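You operate a simulated robot arm through the tools that you are given. There is no shell and no other tool.

Carry out the task below with a simulated robot arm. There is one attempt and no reset: what you move stays moved.

## Task
Swap the tall post's sleeve for the black ring; send the tray back.
Fine: clip off first into the tray pocket by the rod, pushed back down on the ring before the tray goes; sleeve in the pocket by the chute; tray on the green pad, long rod down.
Where things are to end (x, y in the base frame): cream tray within 2.5 cm of [82, -12].

It is judged by the outcome, as a careful person would: the job done as asked, and still so three seconds after it is handed in. It fails if anything else is knocked over, pushed out of place, dropped, spilled or broken.

## Robot
A 7-joint arm with a fingered hand, fixed in place. Base frame: the origin is on the floor under the middle of its stand, x ahead of it, y to its left, z up; the work surface is at about z = 87. Lengths are in cm, angles in rad, forces in N, time in s.
It reaches about 108.5 cm from its shoulder. Its first joint turns from -2.897 to 2.897 rad. Payload 3.7 kg.
The tool frame sits at the grasp point between the pads (the TCP): z along the fingers, y along the line on which they close. The tips reach 2.5 cm beyond it. The gripper opens to 8.8 cm; its body begins 2.9 cm behind the TCP. The gripper is a hand of 5 fingers: y runs from the thumb to the fingers, the wrist lies at [-1.3, -10.6, -17.4] in the tool frame.
Orientation is that of the tool frame in the base frame, as a unit quaternion [w, x, y, z]. With the fingers straight down and the wrist toward the robot, the tool's x, y and z point along [0, 1, 0], [1, 0, 0] and [0, 0, -1] of the base frame.

## Interface
- The arm moves only by the tool send_rows. Its argument "deltas" is a list of rows, each an object of numbers (a shift or turn left out is 0): "wx", "wy", "wz": the turn, a rotation vector about the tool's x, y, z in rad; "x", "y", "z": the shift along the tool's x, y, z in cm. In form: [{"wx": .., "wy": .., "wz": .., "x": .., "y": .., "z": ..}, ...]. A call has 1 to 20 rows; each row is the pose to reach, as a shift and turn from the pose commanded when the call began, along the tool's axes at that moment. Rows are played at 5 a second. More than 5 cm and 0.15 rad between two rows, and nothing of the call is played. Where a pose cannot be reached the arm comes as near as it can. A force on the tool above 90 N (or 10 N above the force at the start of the call, whichever is more), or a blocked arm, ends the call early, and 0.2 s more pass. In this call time passes only in rows, and 0.2 s behind the last. It gives the time, the measured TCP pose, the force on the tool (base axes), the opening and the grip force at its end, in the units of the frame above (readings bear some noise), with the torque about the TCP (base axes, N m) and any sound that the robot's microphone picked up.
- Cameras (640 x 400 px; columns grow to the right, rows downward): "scene" is fixed at [21.97, 50, 143.61]; the picture's right is [-0.66, -0.75, 0.00], its down [-0.37, 0.32, -0.87] and it looks along [0.65, -0.58, -0.49] (base axes); focal length 245 px, centre (320, 200). "wrist" rides on the gripper at [5.9, -7.9, -10.5] in the tool frame; the picture's right is [-0.73, 0.32, -0.61], its down [-0.62, -0.68, 0.38] and it looks along [-0.29, 0.66, 0.70] (tool axes); focal length 234 px, centre (320, 200). There is no depth. A picture from a camera that has moved, and an enlarged one, comes with that camera's place and axes in the base frame and with its lens.
- get_image(camera): a new picture of that camera. The clock stands still meanwhile.
- set_fingers(index, middle, ring, little, thumb_bend, thumb_turn): sets how far each is bent, from 0 (flat) to 100 (curled in); at 30 the hand is open as for a grip, at 70 the pads meet at the TCP. One left out holds its place. A second passes; each finger stops where it meets its share of the squeeze, and holds until it gets a number again. It is the only way to open and close the hand. It gives what a move gives, with no picture; readings hold the bend of each and the force on index, middle, ring, little, thumb and palm. thumb_turn goes from beside the hand (0) to across from the fingers (100), as for a grip.
- enlarge(camera, box): a new picture of the part [left, top, right, bottom] of that camera's present view, enlarged. The clock stands still meanwhile.
- job_done(): hands the job in; it is judged then, once.

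Places have to be worked out from the pictures, the camera data and where the tool is seen. Open the gripper and draw the arm clear of the work before you hand the job in, unless the task says otherwise.

The tools are called after ">>>" as name(argument=value, ...) on one line, values as JSON. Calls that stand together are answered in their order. send_rows: Moves the arm, as the interface text tells. Its arguments: {"type":"object","properties":{"deltas":{"type":"array"}},"required":["deltas"]} The other tools are called the same way: set_fingers (index, middle, ring, little, thumb_bend, thumb_turn) moves the fingers one by one; get_image (camera) takes a picture; enlarge (camera, box) takes an enlarged picture of a part of a camera's view; job_done () hands the job in.

At the start:

```text
clock: 0.0
ee_pos: [59.08, -5.8, 135.34]
tool_rot: [0.0, 0.707, 0.707, 0.001]
ft_force: [0.0, 0.5, -0.3]
moment: [0.0, 0.03, 0.03]
gripper_width: 8.79
grasp_force: 0.1
shape: jaw
bend: [30.0, 30.0, 30.0, 30.0, 30.0, 98.0]
finger forces: [0.1, 0.0, 0.0, 0.1, 0.0, 0.1]
```

scene: 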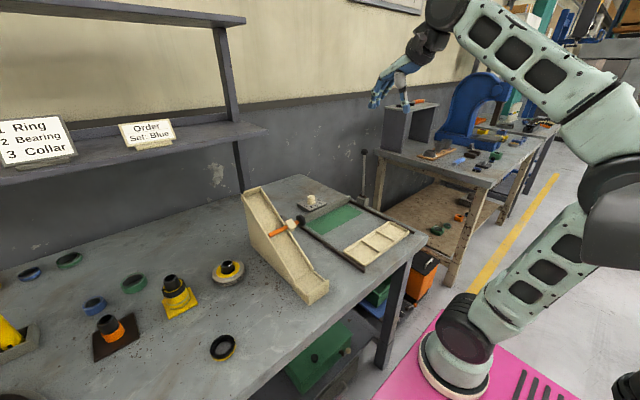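
wrist: 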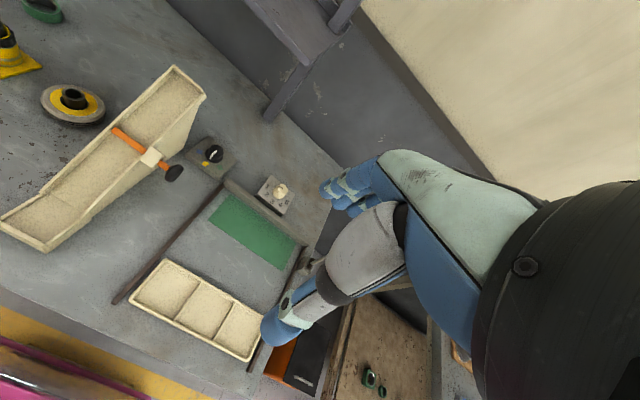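

I start by looking closely at the scene: the posts, the tray, the chute, the rods and the rings need identifying before any motion.

>>> enlarge(camera="scene", box=[0, 220, 280, 395])

>>> enlarge(camera="scene", box=[220, 140, 460, 290])

>>> enlarge(camera="scene", box=[0, 80, 280, 255])

>>> enlarge(camera="wrist", box=[0, 0, 340, 212])

>>> enlarge(camera="wrist", box=[90, 130, 410, 380])

```text
2.29 times, centred on (140, 308) of scene
camera zoom: at [21.97, 50.0, 143.61], right [-0.66, -0.75, 0.0], down [-0.37, 0.32, -0.87], along [0.65, -0.58, -0.49], focal length 560 px, centre (731, -46)
```

zoom: 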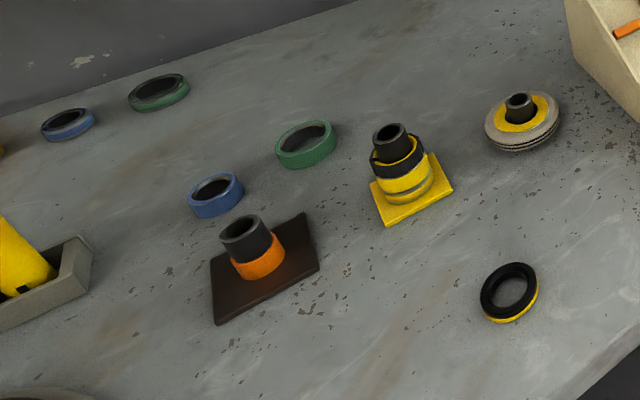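

```text
2.67 times, centred on (340, 215) of scene
camera zoom: at [21.97, 50.0, 143.61], right [-0.66, -0.75, 0.0], down [-0.37, 0.32, -0.87], along [0.65, -0.58, -0.49], focal length 653 px, centre (267, 160)
```

zoom: 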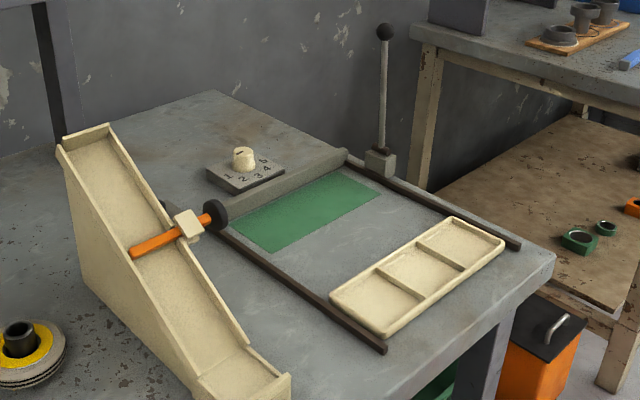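

```text
2.29 times, centred on (140, 168) of scene
camera zoom: at [21.97, 50.0, 143.61], right [-0.66, -0.75, 0.0], down [-0.37, 0.32, -0.87], along [0.65, -0.58, -0.49], focal length 560 px, centre (731, 274)
```

zoom: 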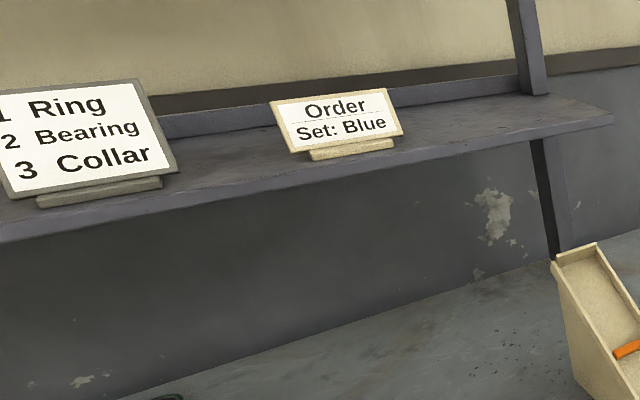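

```text
1.88 times, centred on (170, 106) of wrist
camera zoom: at [51.15, 0.2, 145.82], right [0.32, -0.73, 0.61], down [-0.68, -0.62, -0.38], along [0.66, -0.29, -0.7], focal length 441 px, centre (602, 377)
```

zoom: 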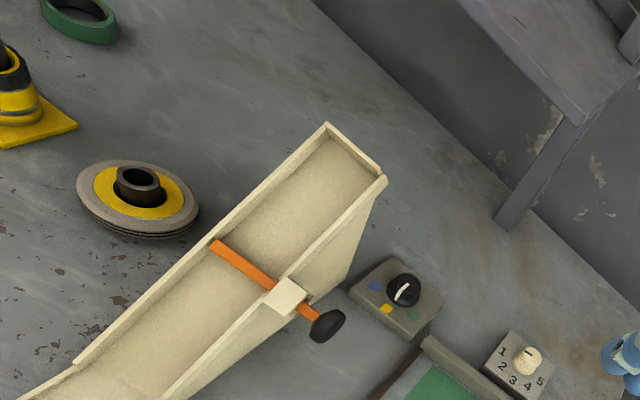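

```text
1.60 times, centred on (250, 255) of wrist
camera zoom: at [51.15, 0.2, 145.82], right [0.32, -0.73, 0.61], down [-0.68, -0.62, -0.38], along [0.66, -0.29, -0.7], focal length 375 px, centre (432, 112)
```

zoom: 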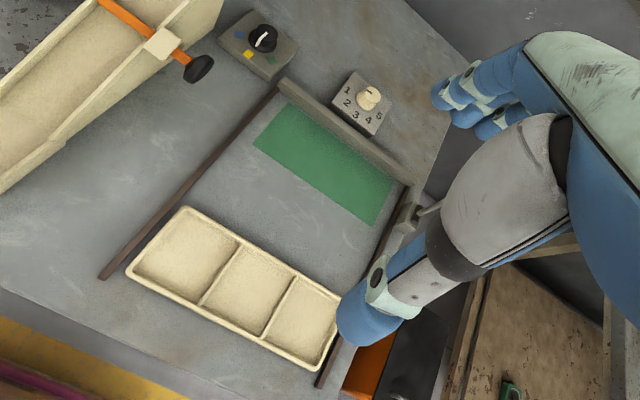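

The layout so far is a three-pocket tray on rails, a green pad, a lever with a ball knob, a chute, and several posts to the left. I zoom in on the posts, the loose ring and the lever to tell the tall post, the clip and the sleeve apart.

>>> enlarge(camera="scene", box=[150, 260, 214, 325])

>>> enlarge(camera="scene", box=[85, 305, 149, 365])

>>> enlarge(camera="scene", box=[200, 250, 256, 290])

>>> enlarge(camera="scene", box=[196, 325, 252, 370])

>>> enlarge(camera="scene", box=[0, 300, 80, 400])

>>> enlarge(camera="scene", box=[370, 60, 560, 180])

```text
6.15 times, centred on (182, 292) of scene
camera zoom: at [21.97, 50.0, 143.61], right [-0.66, -0.75, 0.0], down [-0.37, 0.32, -0.87], along [0.65, -0.58, -0.49], focal length 1507 px, centre (1169, -369)
```

zoom: 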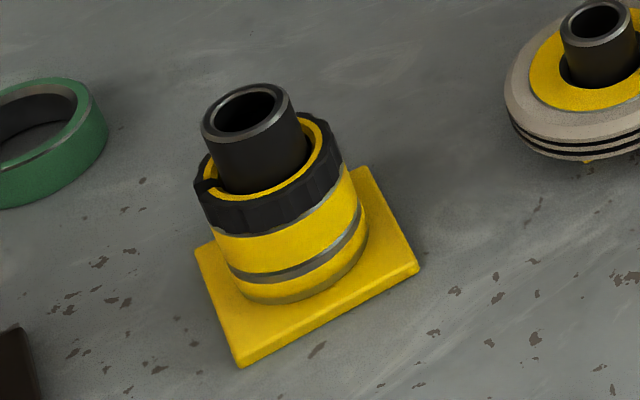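

```text
6.67 times, centred on (117, 335) of scene
camera zoom: at [21.97, 50.0, 143.61], right [-0.66, -0.75, 0.0], down [-0.37, 0.32, -0.87], along [0.65, -0.58, -0.49], focal length 1633 px, centre (1673, -700)
```

zoom: 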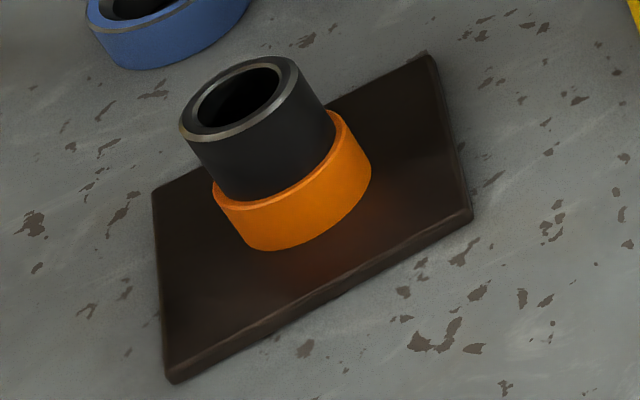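

```text
10.00 times, centred on (228, 270) of scene
camera zoom: at [21.97, 50.0, 143.61], right [-0.66, -0.75, 0.0], down [-0.37, 0.32, -0.87], along [0.65, -0.58, -0.49], focal length 2449 px, centre (1240, -500)
```

zoom: 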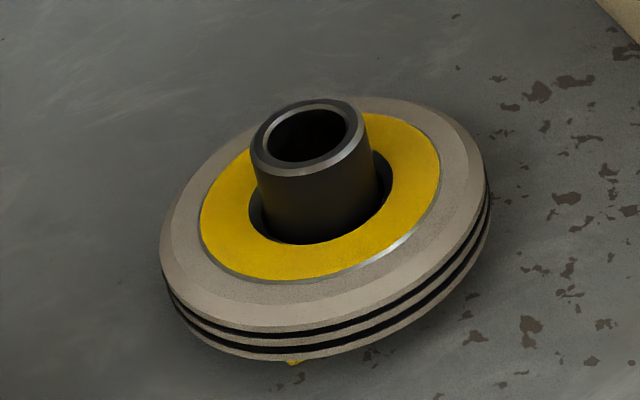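

```text
8.89 times, centred on (224, 348) of scene
camera zoom: at [21.97, 50.0, 143.61], right [-0.66, -0.75, 0.0], down [-0.37, 0.32, -0.87], along [0.65, -0.58, -0.49], focal length 2177 px, centre (1173, -1111)
```

zoom: 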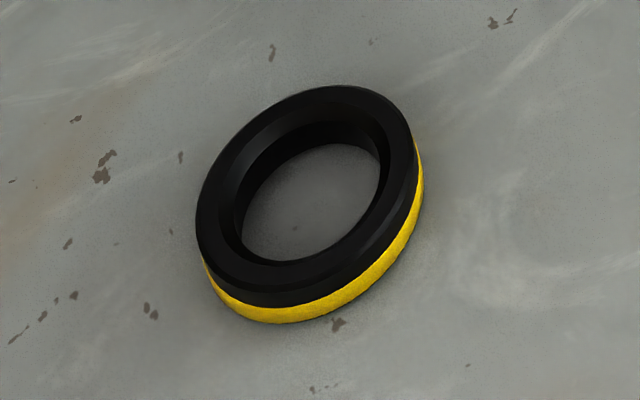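

```text
4.00 times, centred on (40, 350) of scene
camera zoom: at [21.97, 50.0, 143.61], right [-0.66, -0.75, 0.0], down [-0.37, 0.32, -0.87], along [0.65, -0.58, -0.49], focal length 980 px, centre (1440, -400)
```

zoom: 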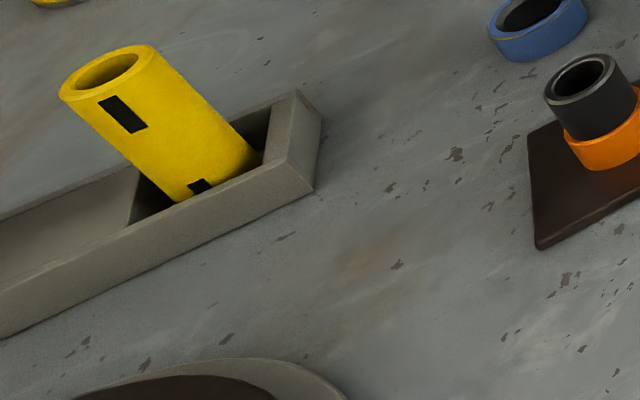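

```text
3.33 times, centred on (465, 120) of scene
camera zoom: at [21.97, 50.0, 143.61], right [-0.66, -0.75, 0.0], down [-0.37, 0.32, -0.87], along [0.65, -0.58, -0.49], focal length 816 px, centre (-163, 467)
```

zoom: 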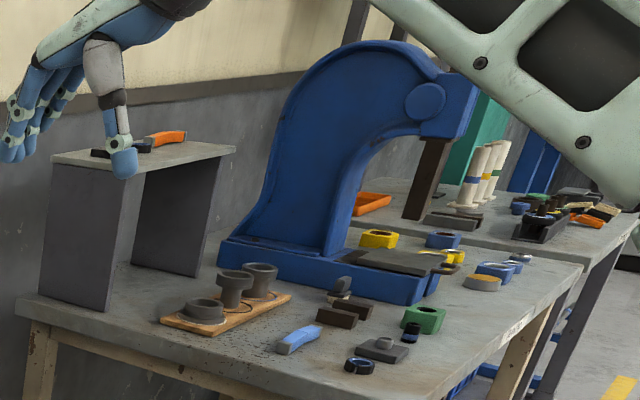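

The yellow-plate post looks tallest: it carries a yellow sleeve with a black split clip around its top. The black ring lies loose near [61, 45]. I move the hand over to that side at a safe height to look closer with the wrist camera.

>>> send_rows(deltas=[{"x": 4, "y": 0.5, "z": 1}, {"x": 8, "y": 1, "z": 2}, {"x": 12, "y": 1.5, "z": 3}, {"x": 16, "y": 2, "z": 4}, {"x": 20, "y": 2.5, "z": 5}, {"x": 24, "y": 3, "z": 6.5}, {"x": 28, "y": 3.5, "z": 8}, {"x": 32, "y": 4, "z": 9.5}, {"x": 36, "y": 4.5, "z": 11}, {"x": 40, "y": 5, "z": 13}, {"x": 44, "y": 5.5, "z": 15}, {"x": 48, "y": 6, "z": 17}, {"x": 52, "y": 6.5, "z": 19}, {"x": 56, "y": 7, "z": 21}])

>>> get_image(camera="wrist")

>>> get_image(camera="scene")

```text
clock: 3.0
ee_pos: [66.15, 50.17, 114.49]
tool_rot: [0.0, 0.708, 0.706, 0.001]
ft_force: [-0.5, -0.5, 0.9]
moment: [0.01, 0.06, 0.0]
gripper_width: 8.76
grasp_force: 0.1
shape: jaw
bend: [30.0, 30.0, 30.0, 30.0, 30.0, 98.0]
finger forces: [0.0, 0.1, 0.1, 0.0, 0.0, 0.0]
```

```text
taken
camera wrist: at [58.14, 56.12, 124.83], right [0.32, -0.73, 0.61], down [-0.68, -0.62, -0.38], along [0.66, -0.29, -0.7], focal length 234 px, centre (320, 200)
```

wrist: 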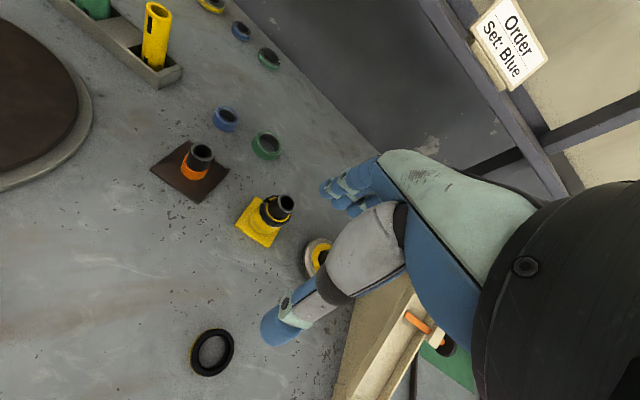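

```text
taken
```

scene: 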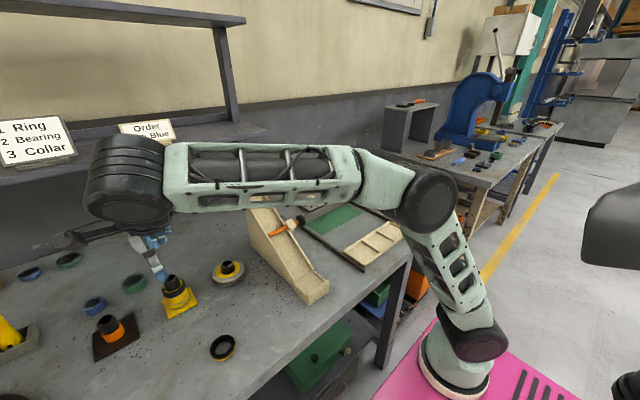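

>>> enlarge(camera="wrist", box=[225, 180, 305, 255])

>>> enlarge(camera="wrist", box=[140, 120, 290, 220])

>>> enlarge(camera="wrist", box=[250, 130, 450, 350])

>>> enlarge(camera="wrist", box=[170, 310, 260, 390])

```text
5.33 times, centred on (265, 218) of wrist
camera zoom: at [58.14, 56.12, 124.83], right [0.32, -0.73, 0.61], down [-0.68, -0.62, -0.38], along [0.66, -0.29, -0.7], focal length 1249 px, centre (613, 107)
```

zoom: 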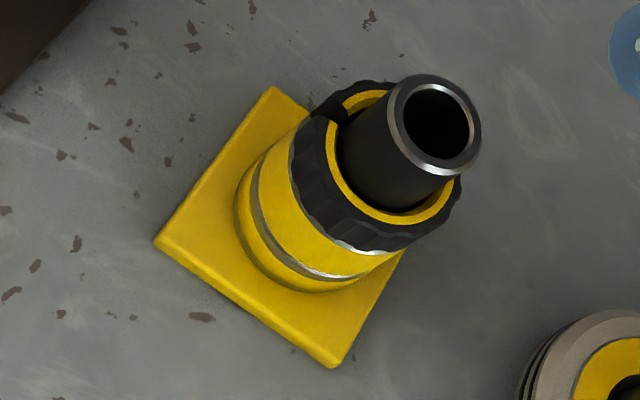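

```text
4.00 times, centred on (215, 170) of wrist
camera zoom: at [58.14, 56.12, 124.83], right [0.32, -0.73, 0.61], down [-0.68, -0.62, -0.38], along [0.66, -0.29, -0.7], focal length 937 px, centre (740, 320)
```

zoom: 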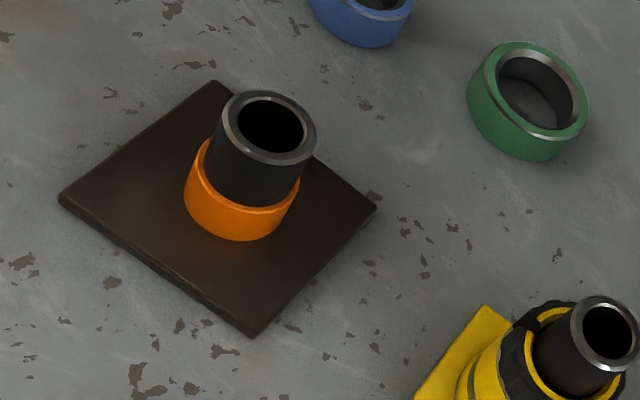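

```text
1.82 times, centred on (350, 240) of wrist
camera zoom: at [58.14, 56.12, 124.83], right [0.32, -0.73, 0.61], down [-0.68, -0.62, -0.38], along [0.66, -0.29, -0.7], focal length 426 px, centre (266, 127)
```

zoom: 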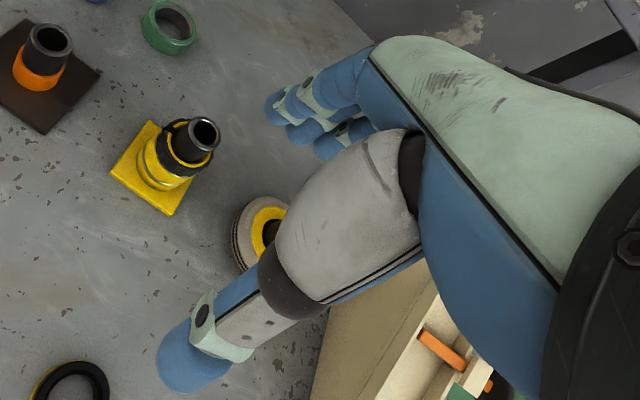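

```text
5.00 times, centred on (215, 350) of wrist
camera zoom: at [58.14, 56.12, 124.83], right [0.32, -0.73, 0.61], down [-0.68, -0.62, -0.38], along [0.66, -0.29, -0.7], focal length 1171 px, centre (845, -550)
```

zoom: 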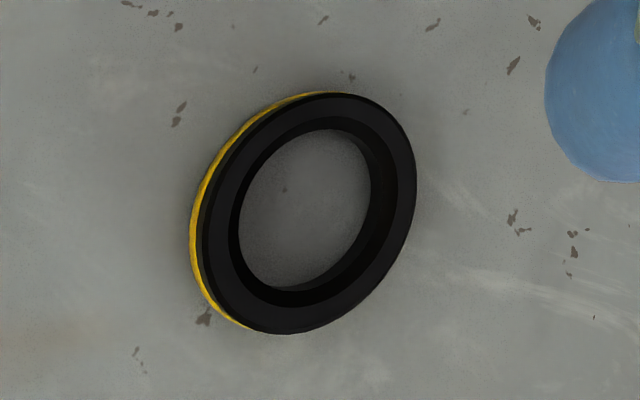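

The tall post is confirmed as the yellow-plate one: its top is at about [80.2, 49, 95.8], against about 93 and 92 for the other two. Its clip is a black split collar around the sleeve top. Next I examine the tray, the lever and its hinge.

>>> enlarge(camera="scene", box=[340, 140, 400, 230])

>>> enlarge(camera="scene", box=[330, 215, 430, 280])

>>> enlarge(camera="scene", box=[240, 175, 340, 240])

```text
4.44 times, centred on (370, 185) of scene
camera zoom: at [21.97, 50.0, 143.61], right [-0.66, -0.75, 0.0], down [-0.37, 0.32, -0.87], along [0.65, -0.58, -0.49], focal length 1088 px, centre (98, 267)
```

zoom: 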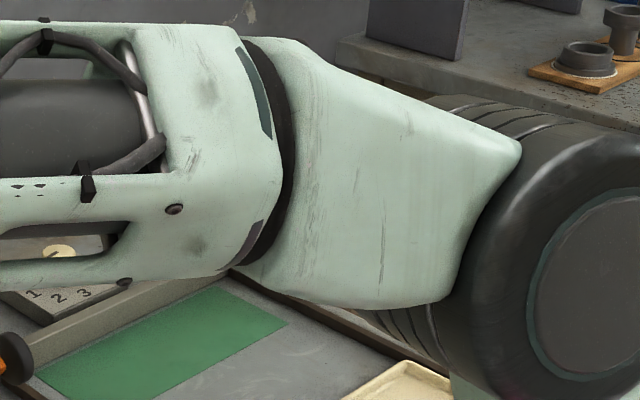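

```text
6.15 times, centred on (380, 248) of scene
camera zoom: at [21.97, 50.0, 143.61], right [-0.66, -0.75, 0.0], down [-0.37, 0.32, -0.87], along [0.65, -0.58, -0.49], focal length 1507 px, centre (-49, -92)
```

zoom: 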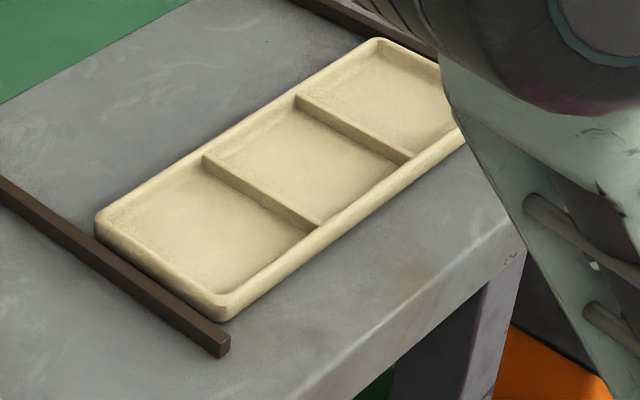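

```text
6.15 times, centred on (290, 208) of scene
camera zoom: at [21.97, 50.0, 143.61], right [-0.66, -0.75, 0.0], down [-0.37, 0.32, -0.87], along [0.65, -0.58, -0.49], focal length 1507 px, centre (505, 154)
```

zoom: 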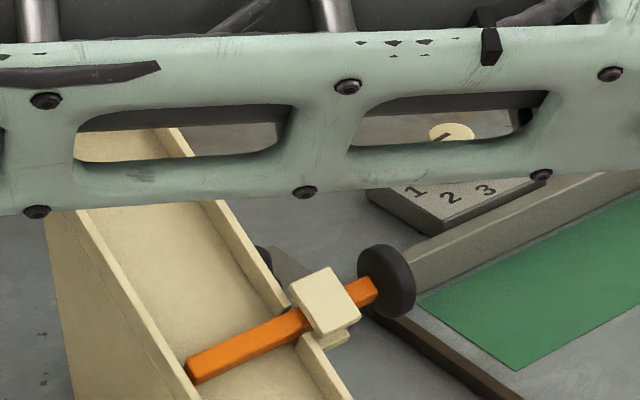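

The tray spans about x 54.8–63.6 and y +2 to −23.4. The green pad is centred near [82, −12] and the chute is on the +y side. I now bring the open hand over the tall post, staying about 8 cm above its top, for a close look at the clip.

>>> send_rows(deltas=[{"x": -0.2, "y": 3, "z": 1.5}, {"x": -0.4, "y": 6, "z": 3}, {"x": -0.7, "y": 9, "z": 4.5}, {"x": -0.9, "y": 12, "z": 6.5}, {"x": -1.1, "y": 13.8, "z": 8.4}])

>>> get_image(camera="wrist")

>>> enlarge(camera="scene", box=[100, 220, 260, 330])

>>> enlarge(camera="wrist", box=[220, 150, 400, 330])

```text
clock: 4.2
ee_pos: [79.96, 49.19, 106.05]
tool_rot: [0.001, 0.707, 0.707, 0.0]
ft_force: [0.2, 1.3, -0.9]
moment: [-0.04, -0.02, -0.01]
gripper_width: 8.77
grasp_force: 0.0
shape: jaw
bend: [30.0, 30.0, 30.0, 30.0, 30.0, 98.0]
finger forces: [0.0, 0.1, 0.1, 0.0, 0.0, 0.0]
```

```text
taken
camera wrist: at [71.97, 55.13, 116.44], right [0.32, -0.73, 0.61], down [-0.68, -0.62, -0.38], along [0.66, -0.29, -0.7], focal length 234 px, centre (320, 200)
```

wrist: 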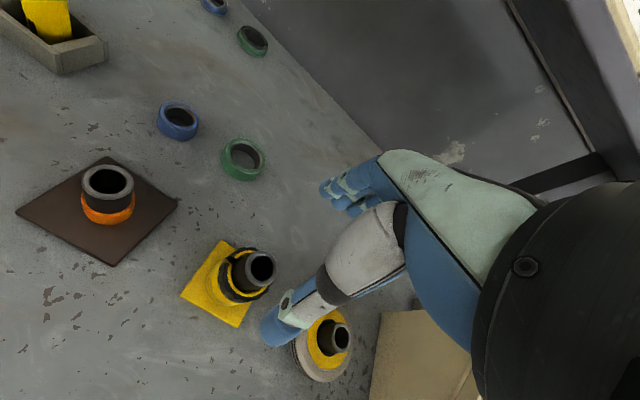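

```text
3.64 times, centred on (180, 275) of scene
camera zoom: at [21.97, 50.0, 143.61], right [-0.66, -0.75, 0.0], down [-0.37, 0.32, -0.87], along [0.65, -0.58, -0.49], focal length 890 px, centre (829, -73)
```

zoom: 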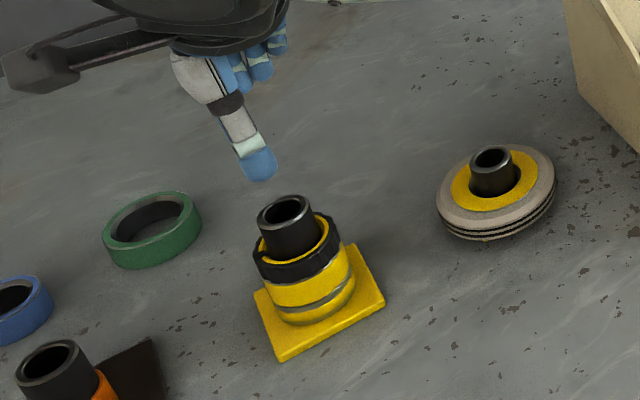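

```text
2.22 times, centred on (310, 240) of wrist
camera zoom: at [71.97, 55.13, 116.44], right [0.32, -0.73, 0.61], down [-0.68, -0.62, -0.38], along [0.66, -0.29, -0.7], focal length 520 px, centre (342, 111)
```

zoom: 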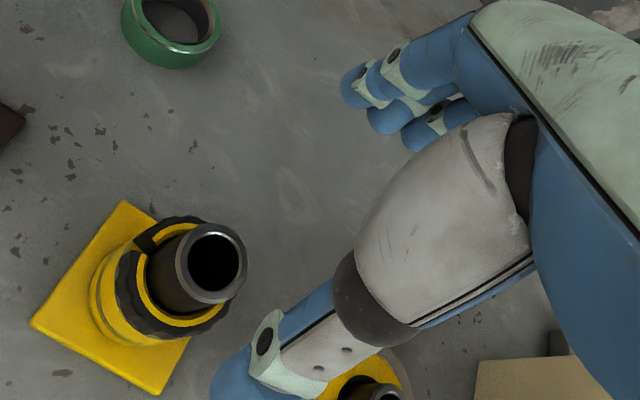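

>>> enlarge(camera="wrist", box=[175, 230, 295, 330])

>>> enlarge(camera="scene", box=[155, 260, 205, 315])

```text
4.00 times, centred on (235, 280) of wrist
camera zoom: at [71.97, 55.13, 116.44], right [0.32, -0.73, 0.61], down [-0.68, -0.62, -0.38], along [0.66, -0.29, -0.7], focal length 937 px, centre (660, -120)
```

zoom: 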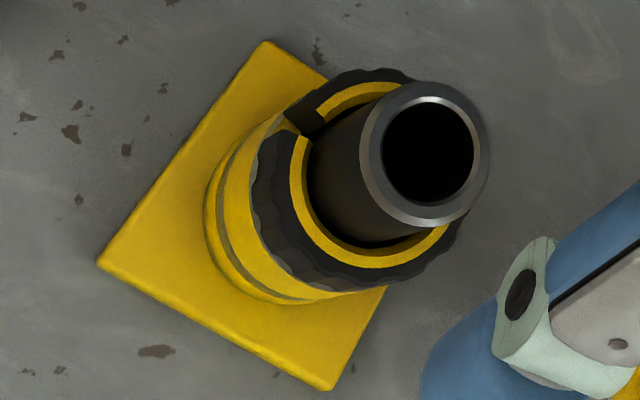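

```text
7.27 times, centred on (180, 288) of scene
camera zoom: at [21.97, 50.0, 143.61], right [-0.66, -0.75, 0.0], down [-0.37, 0.32, -0.87], along [0.65, -0.58, -0.49], focal length 1781 px, centre (1338, -436)
```

zoom: 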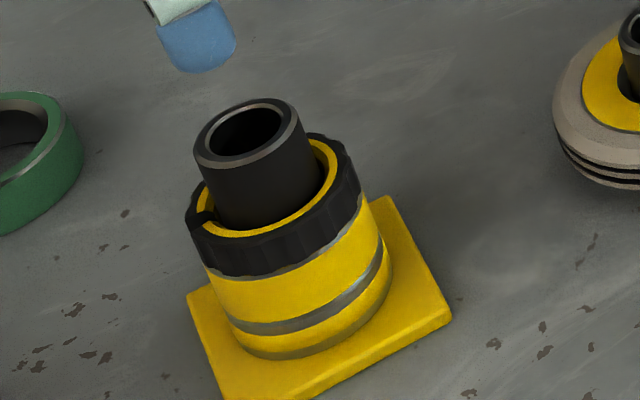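

The clip's gap faces +y, and it sits at about z 91.4–93 around the sleeve's neck, with an OD of about 5.3 cm. Before grasping I close the fingers partway in the air to learn their geometry and how width relates to bend.

>>> set_fingers(index=45, middle=45, ring=45, little=45, thumb_bend=45)

>>> enlarge(camera="wrist", box=[220, 130, 480, 350])

>>> enlarge(camera="scene", box=[90, 190, 230, 310])

```text
clock: 5.2
ee_pos: [80.01, 49.26, 105.96]
tool_rot: [0.0, 0.707, 0.707, 0.0]
ft_force: [1.2, 0.5, -0.2]
moment: [-0.05, 0.01, 0.03]
gripper_width: 5.3
grasp_force: 0.0
shape: fingers
bend: [45.0, 45.0, 45.0, 45.0, 45.0, 98.0]
finger forces: [0.0, 0.0, 0.0, 0.1, 0.0, 0.0]
```

```text
1.82 times, centred on (350, 240) of wrist
camera zoom: at [71.97, 55.14, 116.43], right [0.32, -0.73, 0.61], down [-0.68, -0.62, -0.38], along [0.66, -0.29, -0.7], focal length 426 px, centre (266, 127)
```

zoom: 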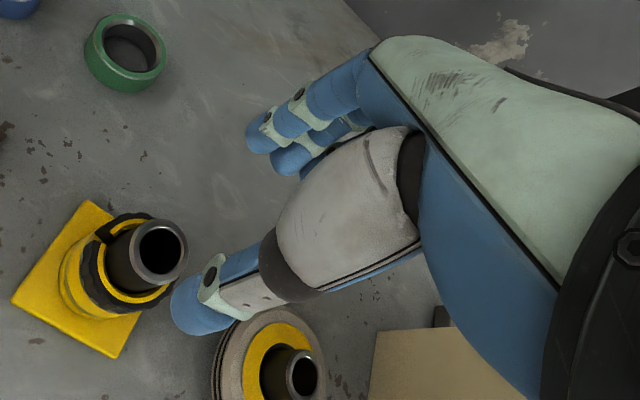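

```text
3.33 times, centred on (160, 250) of scene
camera zoom: at [21.97, 50.0, 143.61], right [-0.66, -0.75, 0.0], down [-0.37, 0.32, -0.87], along [0.65, -0.58, -0.49], focal length 816 px, centre (853, 33)
```

zoom: 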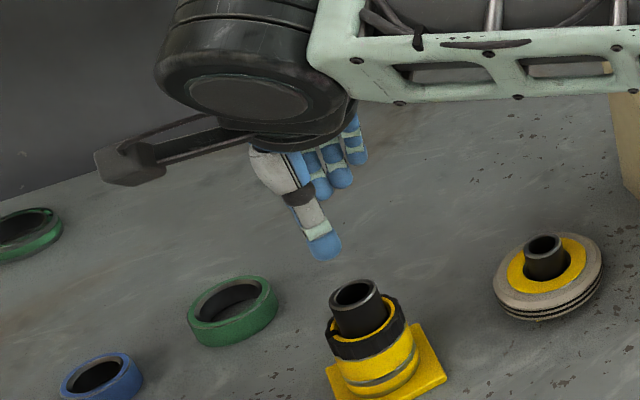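

At bend 45 the opening is 5.3 cm. The thumb faces the index and middle fingers near tool x≈0, and the ring and little fingers lie off toward −x. I reopen to 30 and descend to just above the clip to check alignment.

>>> set_fingers(index=30, middle=30, ring=25, little=25, thumb_bend=30)

>>> send_rows(deltas=[{"y": 0.1, "z": 2}, {"y": 0.1, "z": 4}, {"y": 0.1, "z": 6}, {"y": 0.1, "z": 8}, {"y": 0.1, "z": 9.5}])

>>> get_image(camera="wrist")

>>> enlarge(camera="scene", box=[120, 230, 240, 330])

```text
clock: 6.2
ee_pos: [79.86, 49.22, 106.03]
tool_rot: [0.0, 0.707, 0.707, 0.0]
ft_force: [0.7, 0.5, -0.4]
moment: [0.0, -0.02, -0.01]
gripper_width: 8.45
grasp_force: 0.1
shape: fingers
bend: [30.0, 30.0, 25.0, 25.0, 30.0, 98.0]
finger forces: [0.0, 0.0, 0.0, 0.0, 0.0, 0.0]
```

```text
clock: 7.4
ee_pos: [80.12, 49.09, 96.48]
tool_rot: [0.0, 0.707, 0.707, 0.0]
ft_force: [0.1, -0.3, 0.2]
moment: [-0.01, 0.0, 0.01]
gripper_width: 8.43
grasp_force: 0.0
shape: fingers
bend: [30.0, 30.0, 25.0, 25.0, 30.0, 98.0]
finger forces: [0.1, 0.1, 0.1, 0.0, 0.1, 0.1]
```

```text
taken
camera wrist: at [72.08, 55.01, 106.92], right [0.32, -0.73, 0.61], down [-0.68, -0.62, -0.38], along [0.66, -0.29, -0.7], focal length 234 px, centre (320, 200)
```

wrist: 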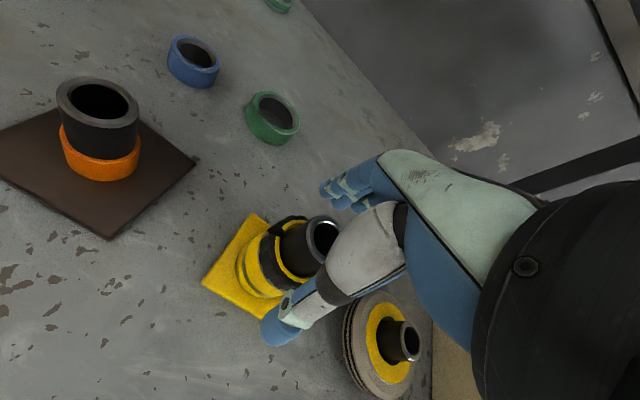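

```text
4.00 times, centred on (180, 280) of scene
camera zoom: at [21.97, 50.0, 143.61], right [-0.66, -0.75, 0.0], down [-0.37, 0.32, -0.87], along [0.65, -0.58, -0.49], focal length 980 px, centre (880, -120)
```

zoom: 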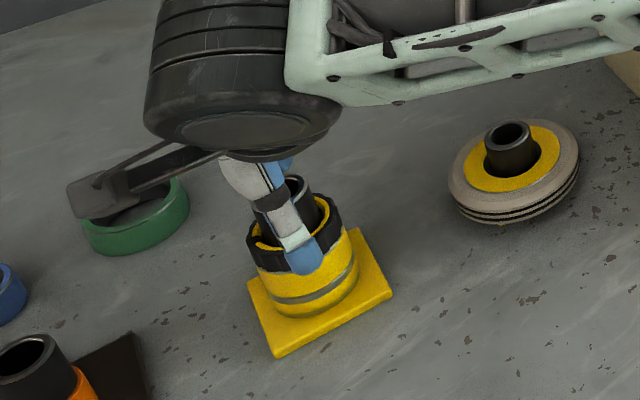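

The post top sits right at the TCP pixel, so alignment is good. I descend 2.5 cm so that only the fingertip ends reach the clip, then check.

>>> send_rows(deltas=[{"z": 1}, {"z": 2}, {"z": 2.5}])

>>> enlarge(camera="wrist", box=[220, 160, 420, 360])

>>> enlarge(camera="scene", box=[140, 250, 220, 320])

```text
clock: 8.2
ee_pos: [79.99, 49.12, 94.0]
tool_rot: [0.0, 0.708, 0.706, 0.0]
ft_force: [-0.2, 0.5, -0.4]
moment: [0.02, 0.0, 0.02]
gripper_width: 8.46
grasp_force: 0.0
shape: fingers
bend: [30.0, 30.0, 25.0, 25.0, 30.0, 98.0]
finger forces: [0.1, 0.0, 0.0, 0.0, 0.0, 0.0]
```

```text
2.00 times, centred on (320, 260) of wrist
camera zoom: at [72.11, 55.05, 104.4], right [0.32, -0.73, 0.61], down [-0.68, -0.62, -0.38], along [0.66, -0.29, -0.7], focal length 468 px, centre (320, 80)
```

zoom: 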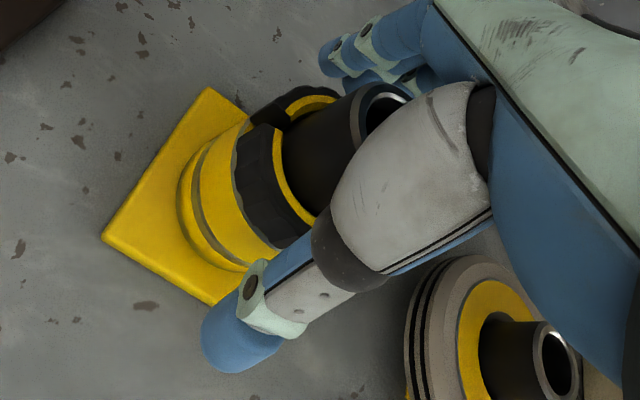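

```text
5.71 times, centred on (180, 285) of scene
camera zoom: at [21.97, 50.0, 143.61], right [-0.66, -0.75, 0.0], down [-0.37, 0.32, -0.87], along [0.65, -0.58, -0.49], focal length 1399 px, centre (1120, -286)
```

zoom: 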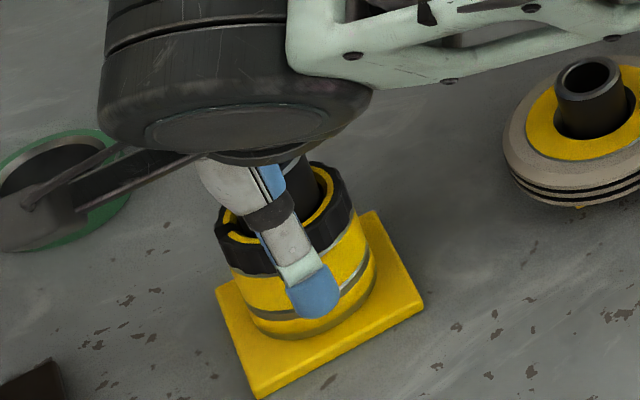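

The thumb tip ends at about z 91.5, at the clip's lower edge, so the fingertips should meet the clip and not the sleeve. I close the thumb, index and middle fingers on it.

>>> set_fingers(index=55, middle=55, thumb_bend=55)

>>> enlarge(camera="wrist", box=[220, 160, 420, 360])

>>> enlarge(camera="scene", box=[140, 250, 220, 320])

```text
clock: 9.2
ee_pos: [80.05, 49.14, 94.02]
tool_rot: [0.0, 0.706, 0.708, 0.001]
ft_force: [0.9, -0.2, -0.3]
moment: [0.04, -0.01, -0.01]
gripper_width: 4.55
grasp_force: 6.0
shape: fingers
bend: [50.0, 51.0, 25.0, 25.0, 48.0, 97.0]
finger forces: [3.9, 2.7, 0.0, 0.0, 6.0, 0.0]
```

```text
2.00 times, centred on (320, 260) of wrist
camera zoom: at [72.11, 55.05, 104.41], right [0.32, -0.73, 0.61], down [-0.68, -0.62, -0.38], along [0.66, -0.29, -0.7], focal length 468 px, centre (320, 80)
```

zoom: 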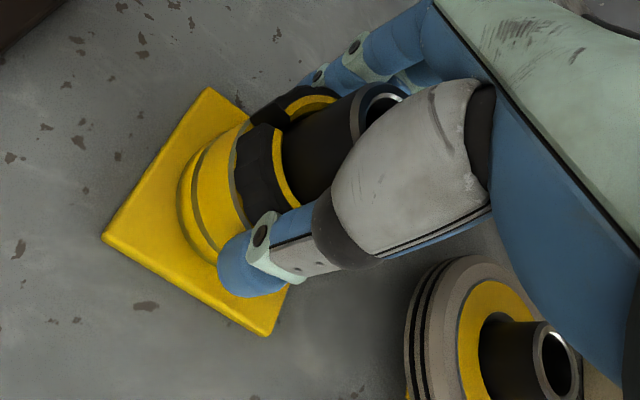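

```text
5.71 times, centred on (180, 285) of scene
camera zoom: at [21.97, 50.0, 143.61], right [-0.66, -0.75, 0.0], down [-0.37, 0.32, -0.87], along [0.65, -0.58, -0.49], focal length 1399 px, centre (1120, -286)
```

zoom: 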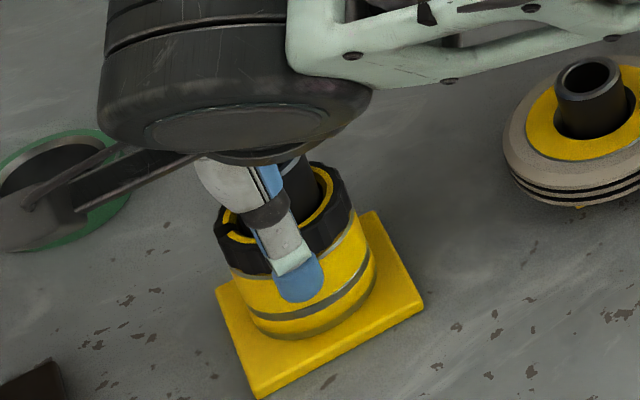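

Contact is made, but the thumb end seems to reach about 1 cm below the clip's lower edge and could pinch the sleeve too. I release slightly, rise 0.9 cm and regrip higher.

>>> set_fingers(index=38, middle=38, thumb_bend=38)

>>> send_rows(deltas=[{"z": -0.5}, {"z": -0.9}])

>>> set_fingers(index=55, middle=55, thumb_bend=55)

>>> enlarge(camera="wrist", box=[220, 160, 420, 360])

>>> enlarge(camera="scene", box=[140, 250, 220, 320])

```text
clock: 10.2
ee_pos: [80.27, 49.21, 94.08]
tool_rot: [0.0, 0.707, 0.707, 0.001]
ft_force: [-0.7, -0.3, 0.2]
moment: [0.01, 0.01, 0.0]
gripper_width: 6.76
grasp_force: 0.2
shape: fingers
bend: [38.0, 38.0, 25.0, 25.0, 38.0, 97.0]
finger forces: [0.0, 0.0, 0.0, 0.1, 0.0, 0.1]
```

```text
clock: 10.8
ee_pos: [80.05, 49.35, 94.85]
tool_rot: [-0.001, 0.707, 0.707, 0.001]
ft_force: [-0.2, 0.0, 0.9]
moment: [0.02, -0.03, -0.03]
gripper_width: 6.75
grasp_force: 0.1
shape: fingers
bend: [38.0, 38.0, 25.0, 25.0, 38.0, 97.0]
finger forces: [0.0, 0.0, 0.0, 0.0, 0.0, 0.1]
```

```text
clock: 11.8
ee_pos: [79.97, 49.2, 94.94]
tool_rot: [0.0, 0.707, 0.707, 0.0]
ft_force: [0.8, 0.0, 0.9]
moment: [-0.01, 0.01, 0.01]
gripper_width: 4.44
grasp_force: 5.1
shape: fingers
bend: [50.0, 51.0, 25.0, 25.0, 49.0, 97.0]
finger forces: [2.8, 2.8, 0.0, 0.1, 5.1, 0.0]
```

```text
2.00 times, centred on (320, 260) of wrist
camera zoom: at [72.09, 55.09, 105.31], right [0.32, -0.73, 0.61], down [-0.68, -0.62, -0.38], along [0.66, -0.29, -0.7], focal length 468 px, centre (320, 80)
```

zoom: 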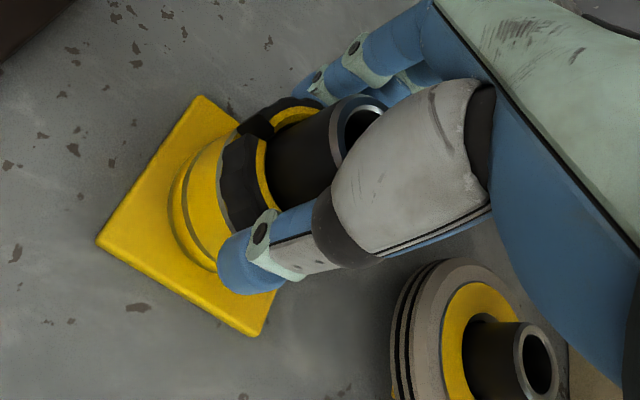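

```text
5.71 times, centred on (180, 285) of scene
camera zoom: at [21.97, 50.0, 143.61], right [-0.66, -0.75, 0.0], down [-0.37, 0.32, -0.87], along [0.65, -0.58, -0.49], focal length 1399 px, centre (1120, -286)
```

zoom: 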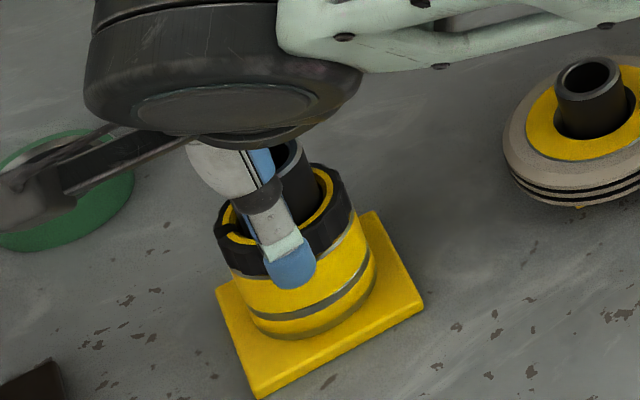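

The fingertips now bear on the clip with about 5 N. I do a slow test lift of 0.8 cm and watch whether the clip comes up alone.

>>> send_rows(deltas=[{"z": -0.2}, {"z": -0.4}, {"z": -0.6}, {"z": -0.8}])

>>> enlarge(camera="wrist", box=[220, 160, 420, 360])

>>> enlarge(camera="scene", box=[140, 250, 220, 320])

```text
clock: 12.8
ee_pos: [80.06, 49.17, 95.69]
tool_rot: [0.0, 0.707, 0.707, 0.0]
ft_force: [-0.3, -0.8, -3.7]
moment: [0.0, 0.0, -0.02]
gripper_width: 4.42
grasp_force: 5.2
shape: fingers
bend: [50.0, 52.0, 25.0, 25.0, 49.0, 97.0]
finger forces: [2.8, 2.5, 0.0, 0.0, 4.9, 0.0]
```

```text
2.00 times, centred on (320, 260) of wrist
camera zoom: at [72.08, 55.11, 106.13], right [0.32, -0.73, 0.61], down [-0.68, -0.62, -0.38], along [0.66, -0.29, -0.7], focal length 468 px, centre (320, 80)
```

zoom: 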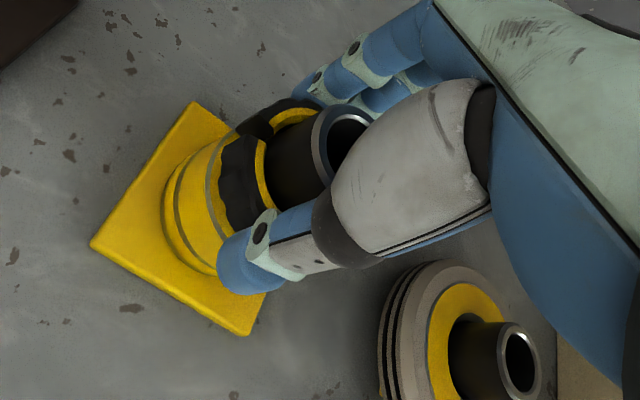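

```text
5.71 times, centred on (180, 285) of scene
camera zoom: at [21.97, 50.0, 143.61], right [-0.66, -0.75, 0.0], down [-0.37, 0.32, -0.87], along [0.65, -0.58, -0.49], focal length 1399 px, centre (1120, -286)
```

zoom: 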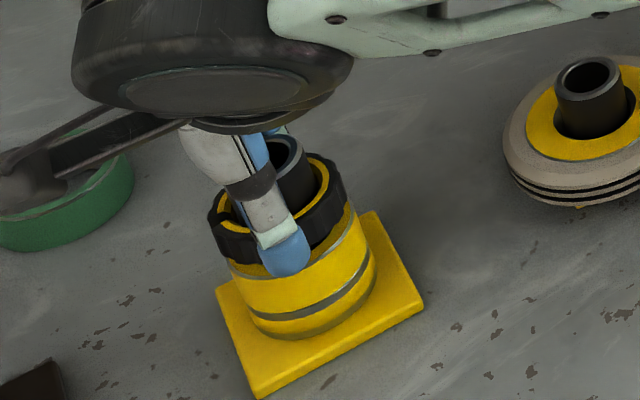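

The clip has risen relative to the sleeve, whose stripes haven't moved, against about 3.7 N of drag. I continue lifting straight up until it clears the post top.

>>> send_rows(deltas=[{"z": -0.3}, {"z": -0.6}, {"z": -0.9}, {"z": -1.2}, {"z": -1.5}])

>>> enlarge(camera="wrist", box=[220, 160, 420, 360])

>>> enlarge(camera="scene", box=[140, 250, 220, 320])

```text
clock: 14.0
ee_pos: [80.17, 49.2, 97.26]
tool_rot: [0.0, 0.708, 0.706, 0.0]
ft_force: [0.6, -0.3, -3.9]
moment: [-0.03, -0.02, 0.03]
gripper_width: 4.4
grasp_force: 4.9
shape: fingers
bend: [50.0, 52.0, 25.0, 25.0, 49.0, 97.0]
finger forces: [2.8, 2.5, 0.0, 0.0, 4.9, 0.0]
```

```text
2.00 times, centred on (320, 260) of wrist
camera zoom: at [72.13, 55.1, 107.64], right [0.32, -0.73, 0.61], down [-0.68, -0.62, -0.38], along [0.66, -0.29, -0.7], focal length 468 px, centre (320, 80)
```

zoom: 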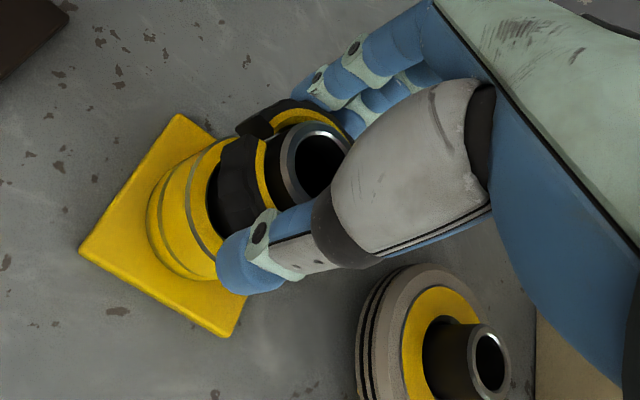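

```text
5.71 times, centred on (180, 285) of scene
camera zoom: at [21.97, 50.0, 143.61], right [-0.66, -0.75, 0.0], down [-0.37, 0.32, -0.87], along [0.65, -0.58, -0.49], focal length 1399 px, centre (1120, -286)
```

zoom: 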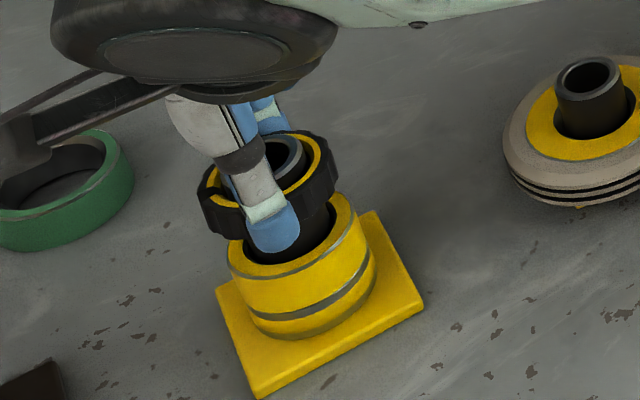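

The clip has a yellow inner face and is well clear of the plain sleeve below. I keep lifting until it is well above the post.

>>> send_rows(deltas=[{"z": -0.6}, {"z": -1.2}, {"z": -2}, {"z": -3}, {"z": -4.5}, {"z": -6.5}, {"z": -9}])

>>> enlarge(camera="wrist", box=[220, 160, 420, 360])

>>> enlarge(camera="scene", box=[120, 220, 220, 320])

```text
clock: 15.6
ee_pos: [80.11, 49.21, 106.2]
tool_rot: [0.0, 0.708, 0.707, 0.0]
ft_force: [-0.2, 0.7, -0.4]
moment: [0.01, 0.0, 0.01]
gripper_width: 4.4
grasp_force: 5.3
shape: fingers
bend: [50.0, 52.0, 25.0, 25.0, 49.0, 97.0]
finger forces: [2.8, 2.5, 0.0, 0.1, 5.2, 0.0]
```

```text
2.00 times, centred on (320, 260) of wrist
camera zoom: at [72.14, 55.11, 116.61], right [0.32, -0.73, 0.61], down [-0.68, -0.62, -0.38], along [0.66, -0.29, -0.7], focal length 468 px, centre (320, 80)
```

zoom: 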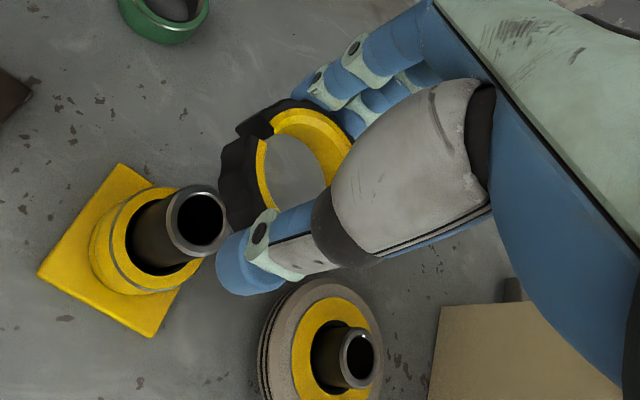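

```text
4.00 times, centred on (170, 270) of scene
camera zoom: at [21.97, 50.0, 143.61], right [-0.66, -0.75, 0.0], down [-0.37, 0.32, -0.87], along [0.65, -0.58, -0.49], focal length 980 px, centre (920, -80)
```

zoom: 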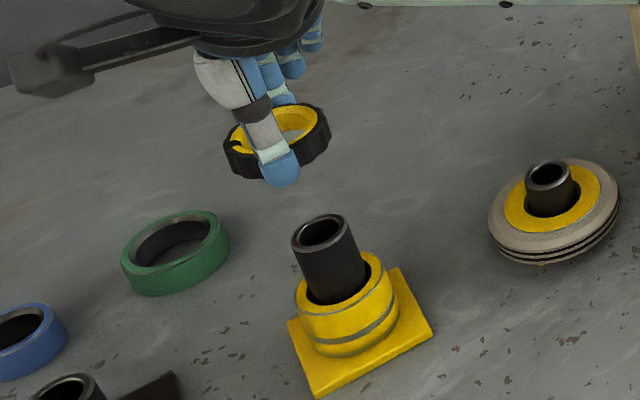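

The clip is off and firmly held, with near-zero load now that it is clear of the post. I raise to about z 120 to clear the chute, then carry it toward the tray.

>>> send_rows(deltas=[{"z": -3}, {"z": -6.5}, {"z": -10, "x": -1}, {"z": -13, "x": -3.5, "y": -1}, {"z": -14, "x": -7.5, "y": -2.5}, {"z": -14, "x": -11.5, "y": -4}, {"z": -14, "x": -15.5, "y": -5.5}, {"z": -14, "x": -19.5, "y": -7}, {"z": -14, "x": -23.5, "y": -9}, {"z": -14, "x": -27.5, "y": -11}, {"z": -14, "x": -31.5, "y": -13}, {"z": -14, "x": -35.5, "y": -15}, {"z": -14, "x": -39.5, "y": -17}, {"z": -14, "x": -43.5, "y": -19}, {"z": -14, "x": -47.5, "y": -21}, {"z": -14, "x": -51.5, "y": -23}, {"z": -14, "x": -55.5, "y": -25}, {"z": -12, "x": -58.5, "y": -27}])

>>> get_image(camera="wrist")

>>> get_image(camera="scene")

```text
clock: 19.4
ee_pos: [52.98, -9.2, 118.22]
tool_rot: [0.0, 0.707, 0.707, 0.0]
ft_force: [-0.1, 0.0, 0.1]
moment: [-0.03, -0.02, 0.01]
gripper_width: 4.4
grasp_force: 5.0
shape: fingers
bend: [50.0, 52.0, 25.0, 25.0, 49.0, 97.0]
finger forces: [2.7, 2.3, 0.0, 0.0, 4.8, 0.1]
```

```text
taken
camera wrist: at [45.09, -3.36, 128.57], right [0.32, -0.73, 0.61], down [-0.68, -0.62, -0.38], along [0.66, -0.29, -0.7], focal length 234 px, centre (320, 200)
```

wrist: 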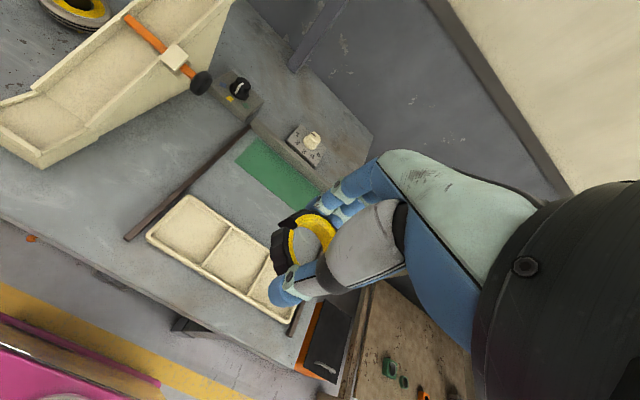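

```text
taken
```

scene: 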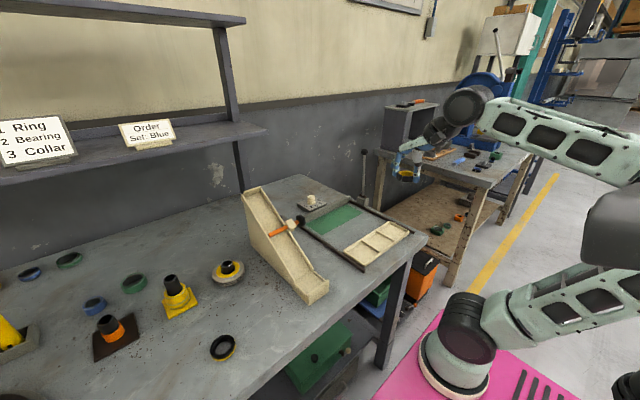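

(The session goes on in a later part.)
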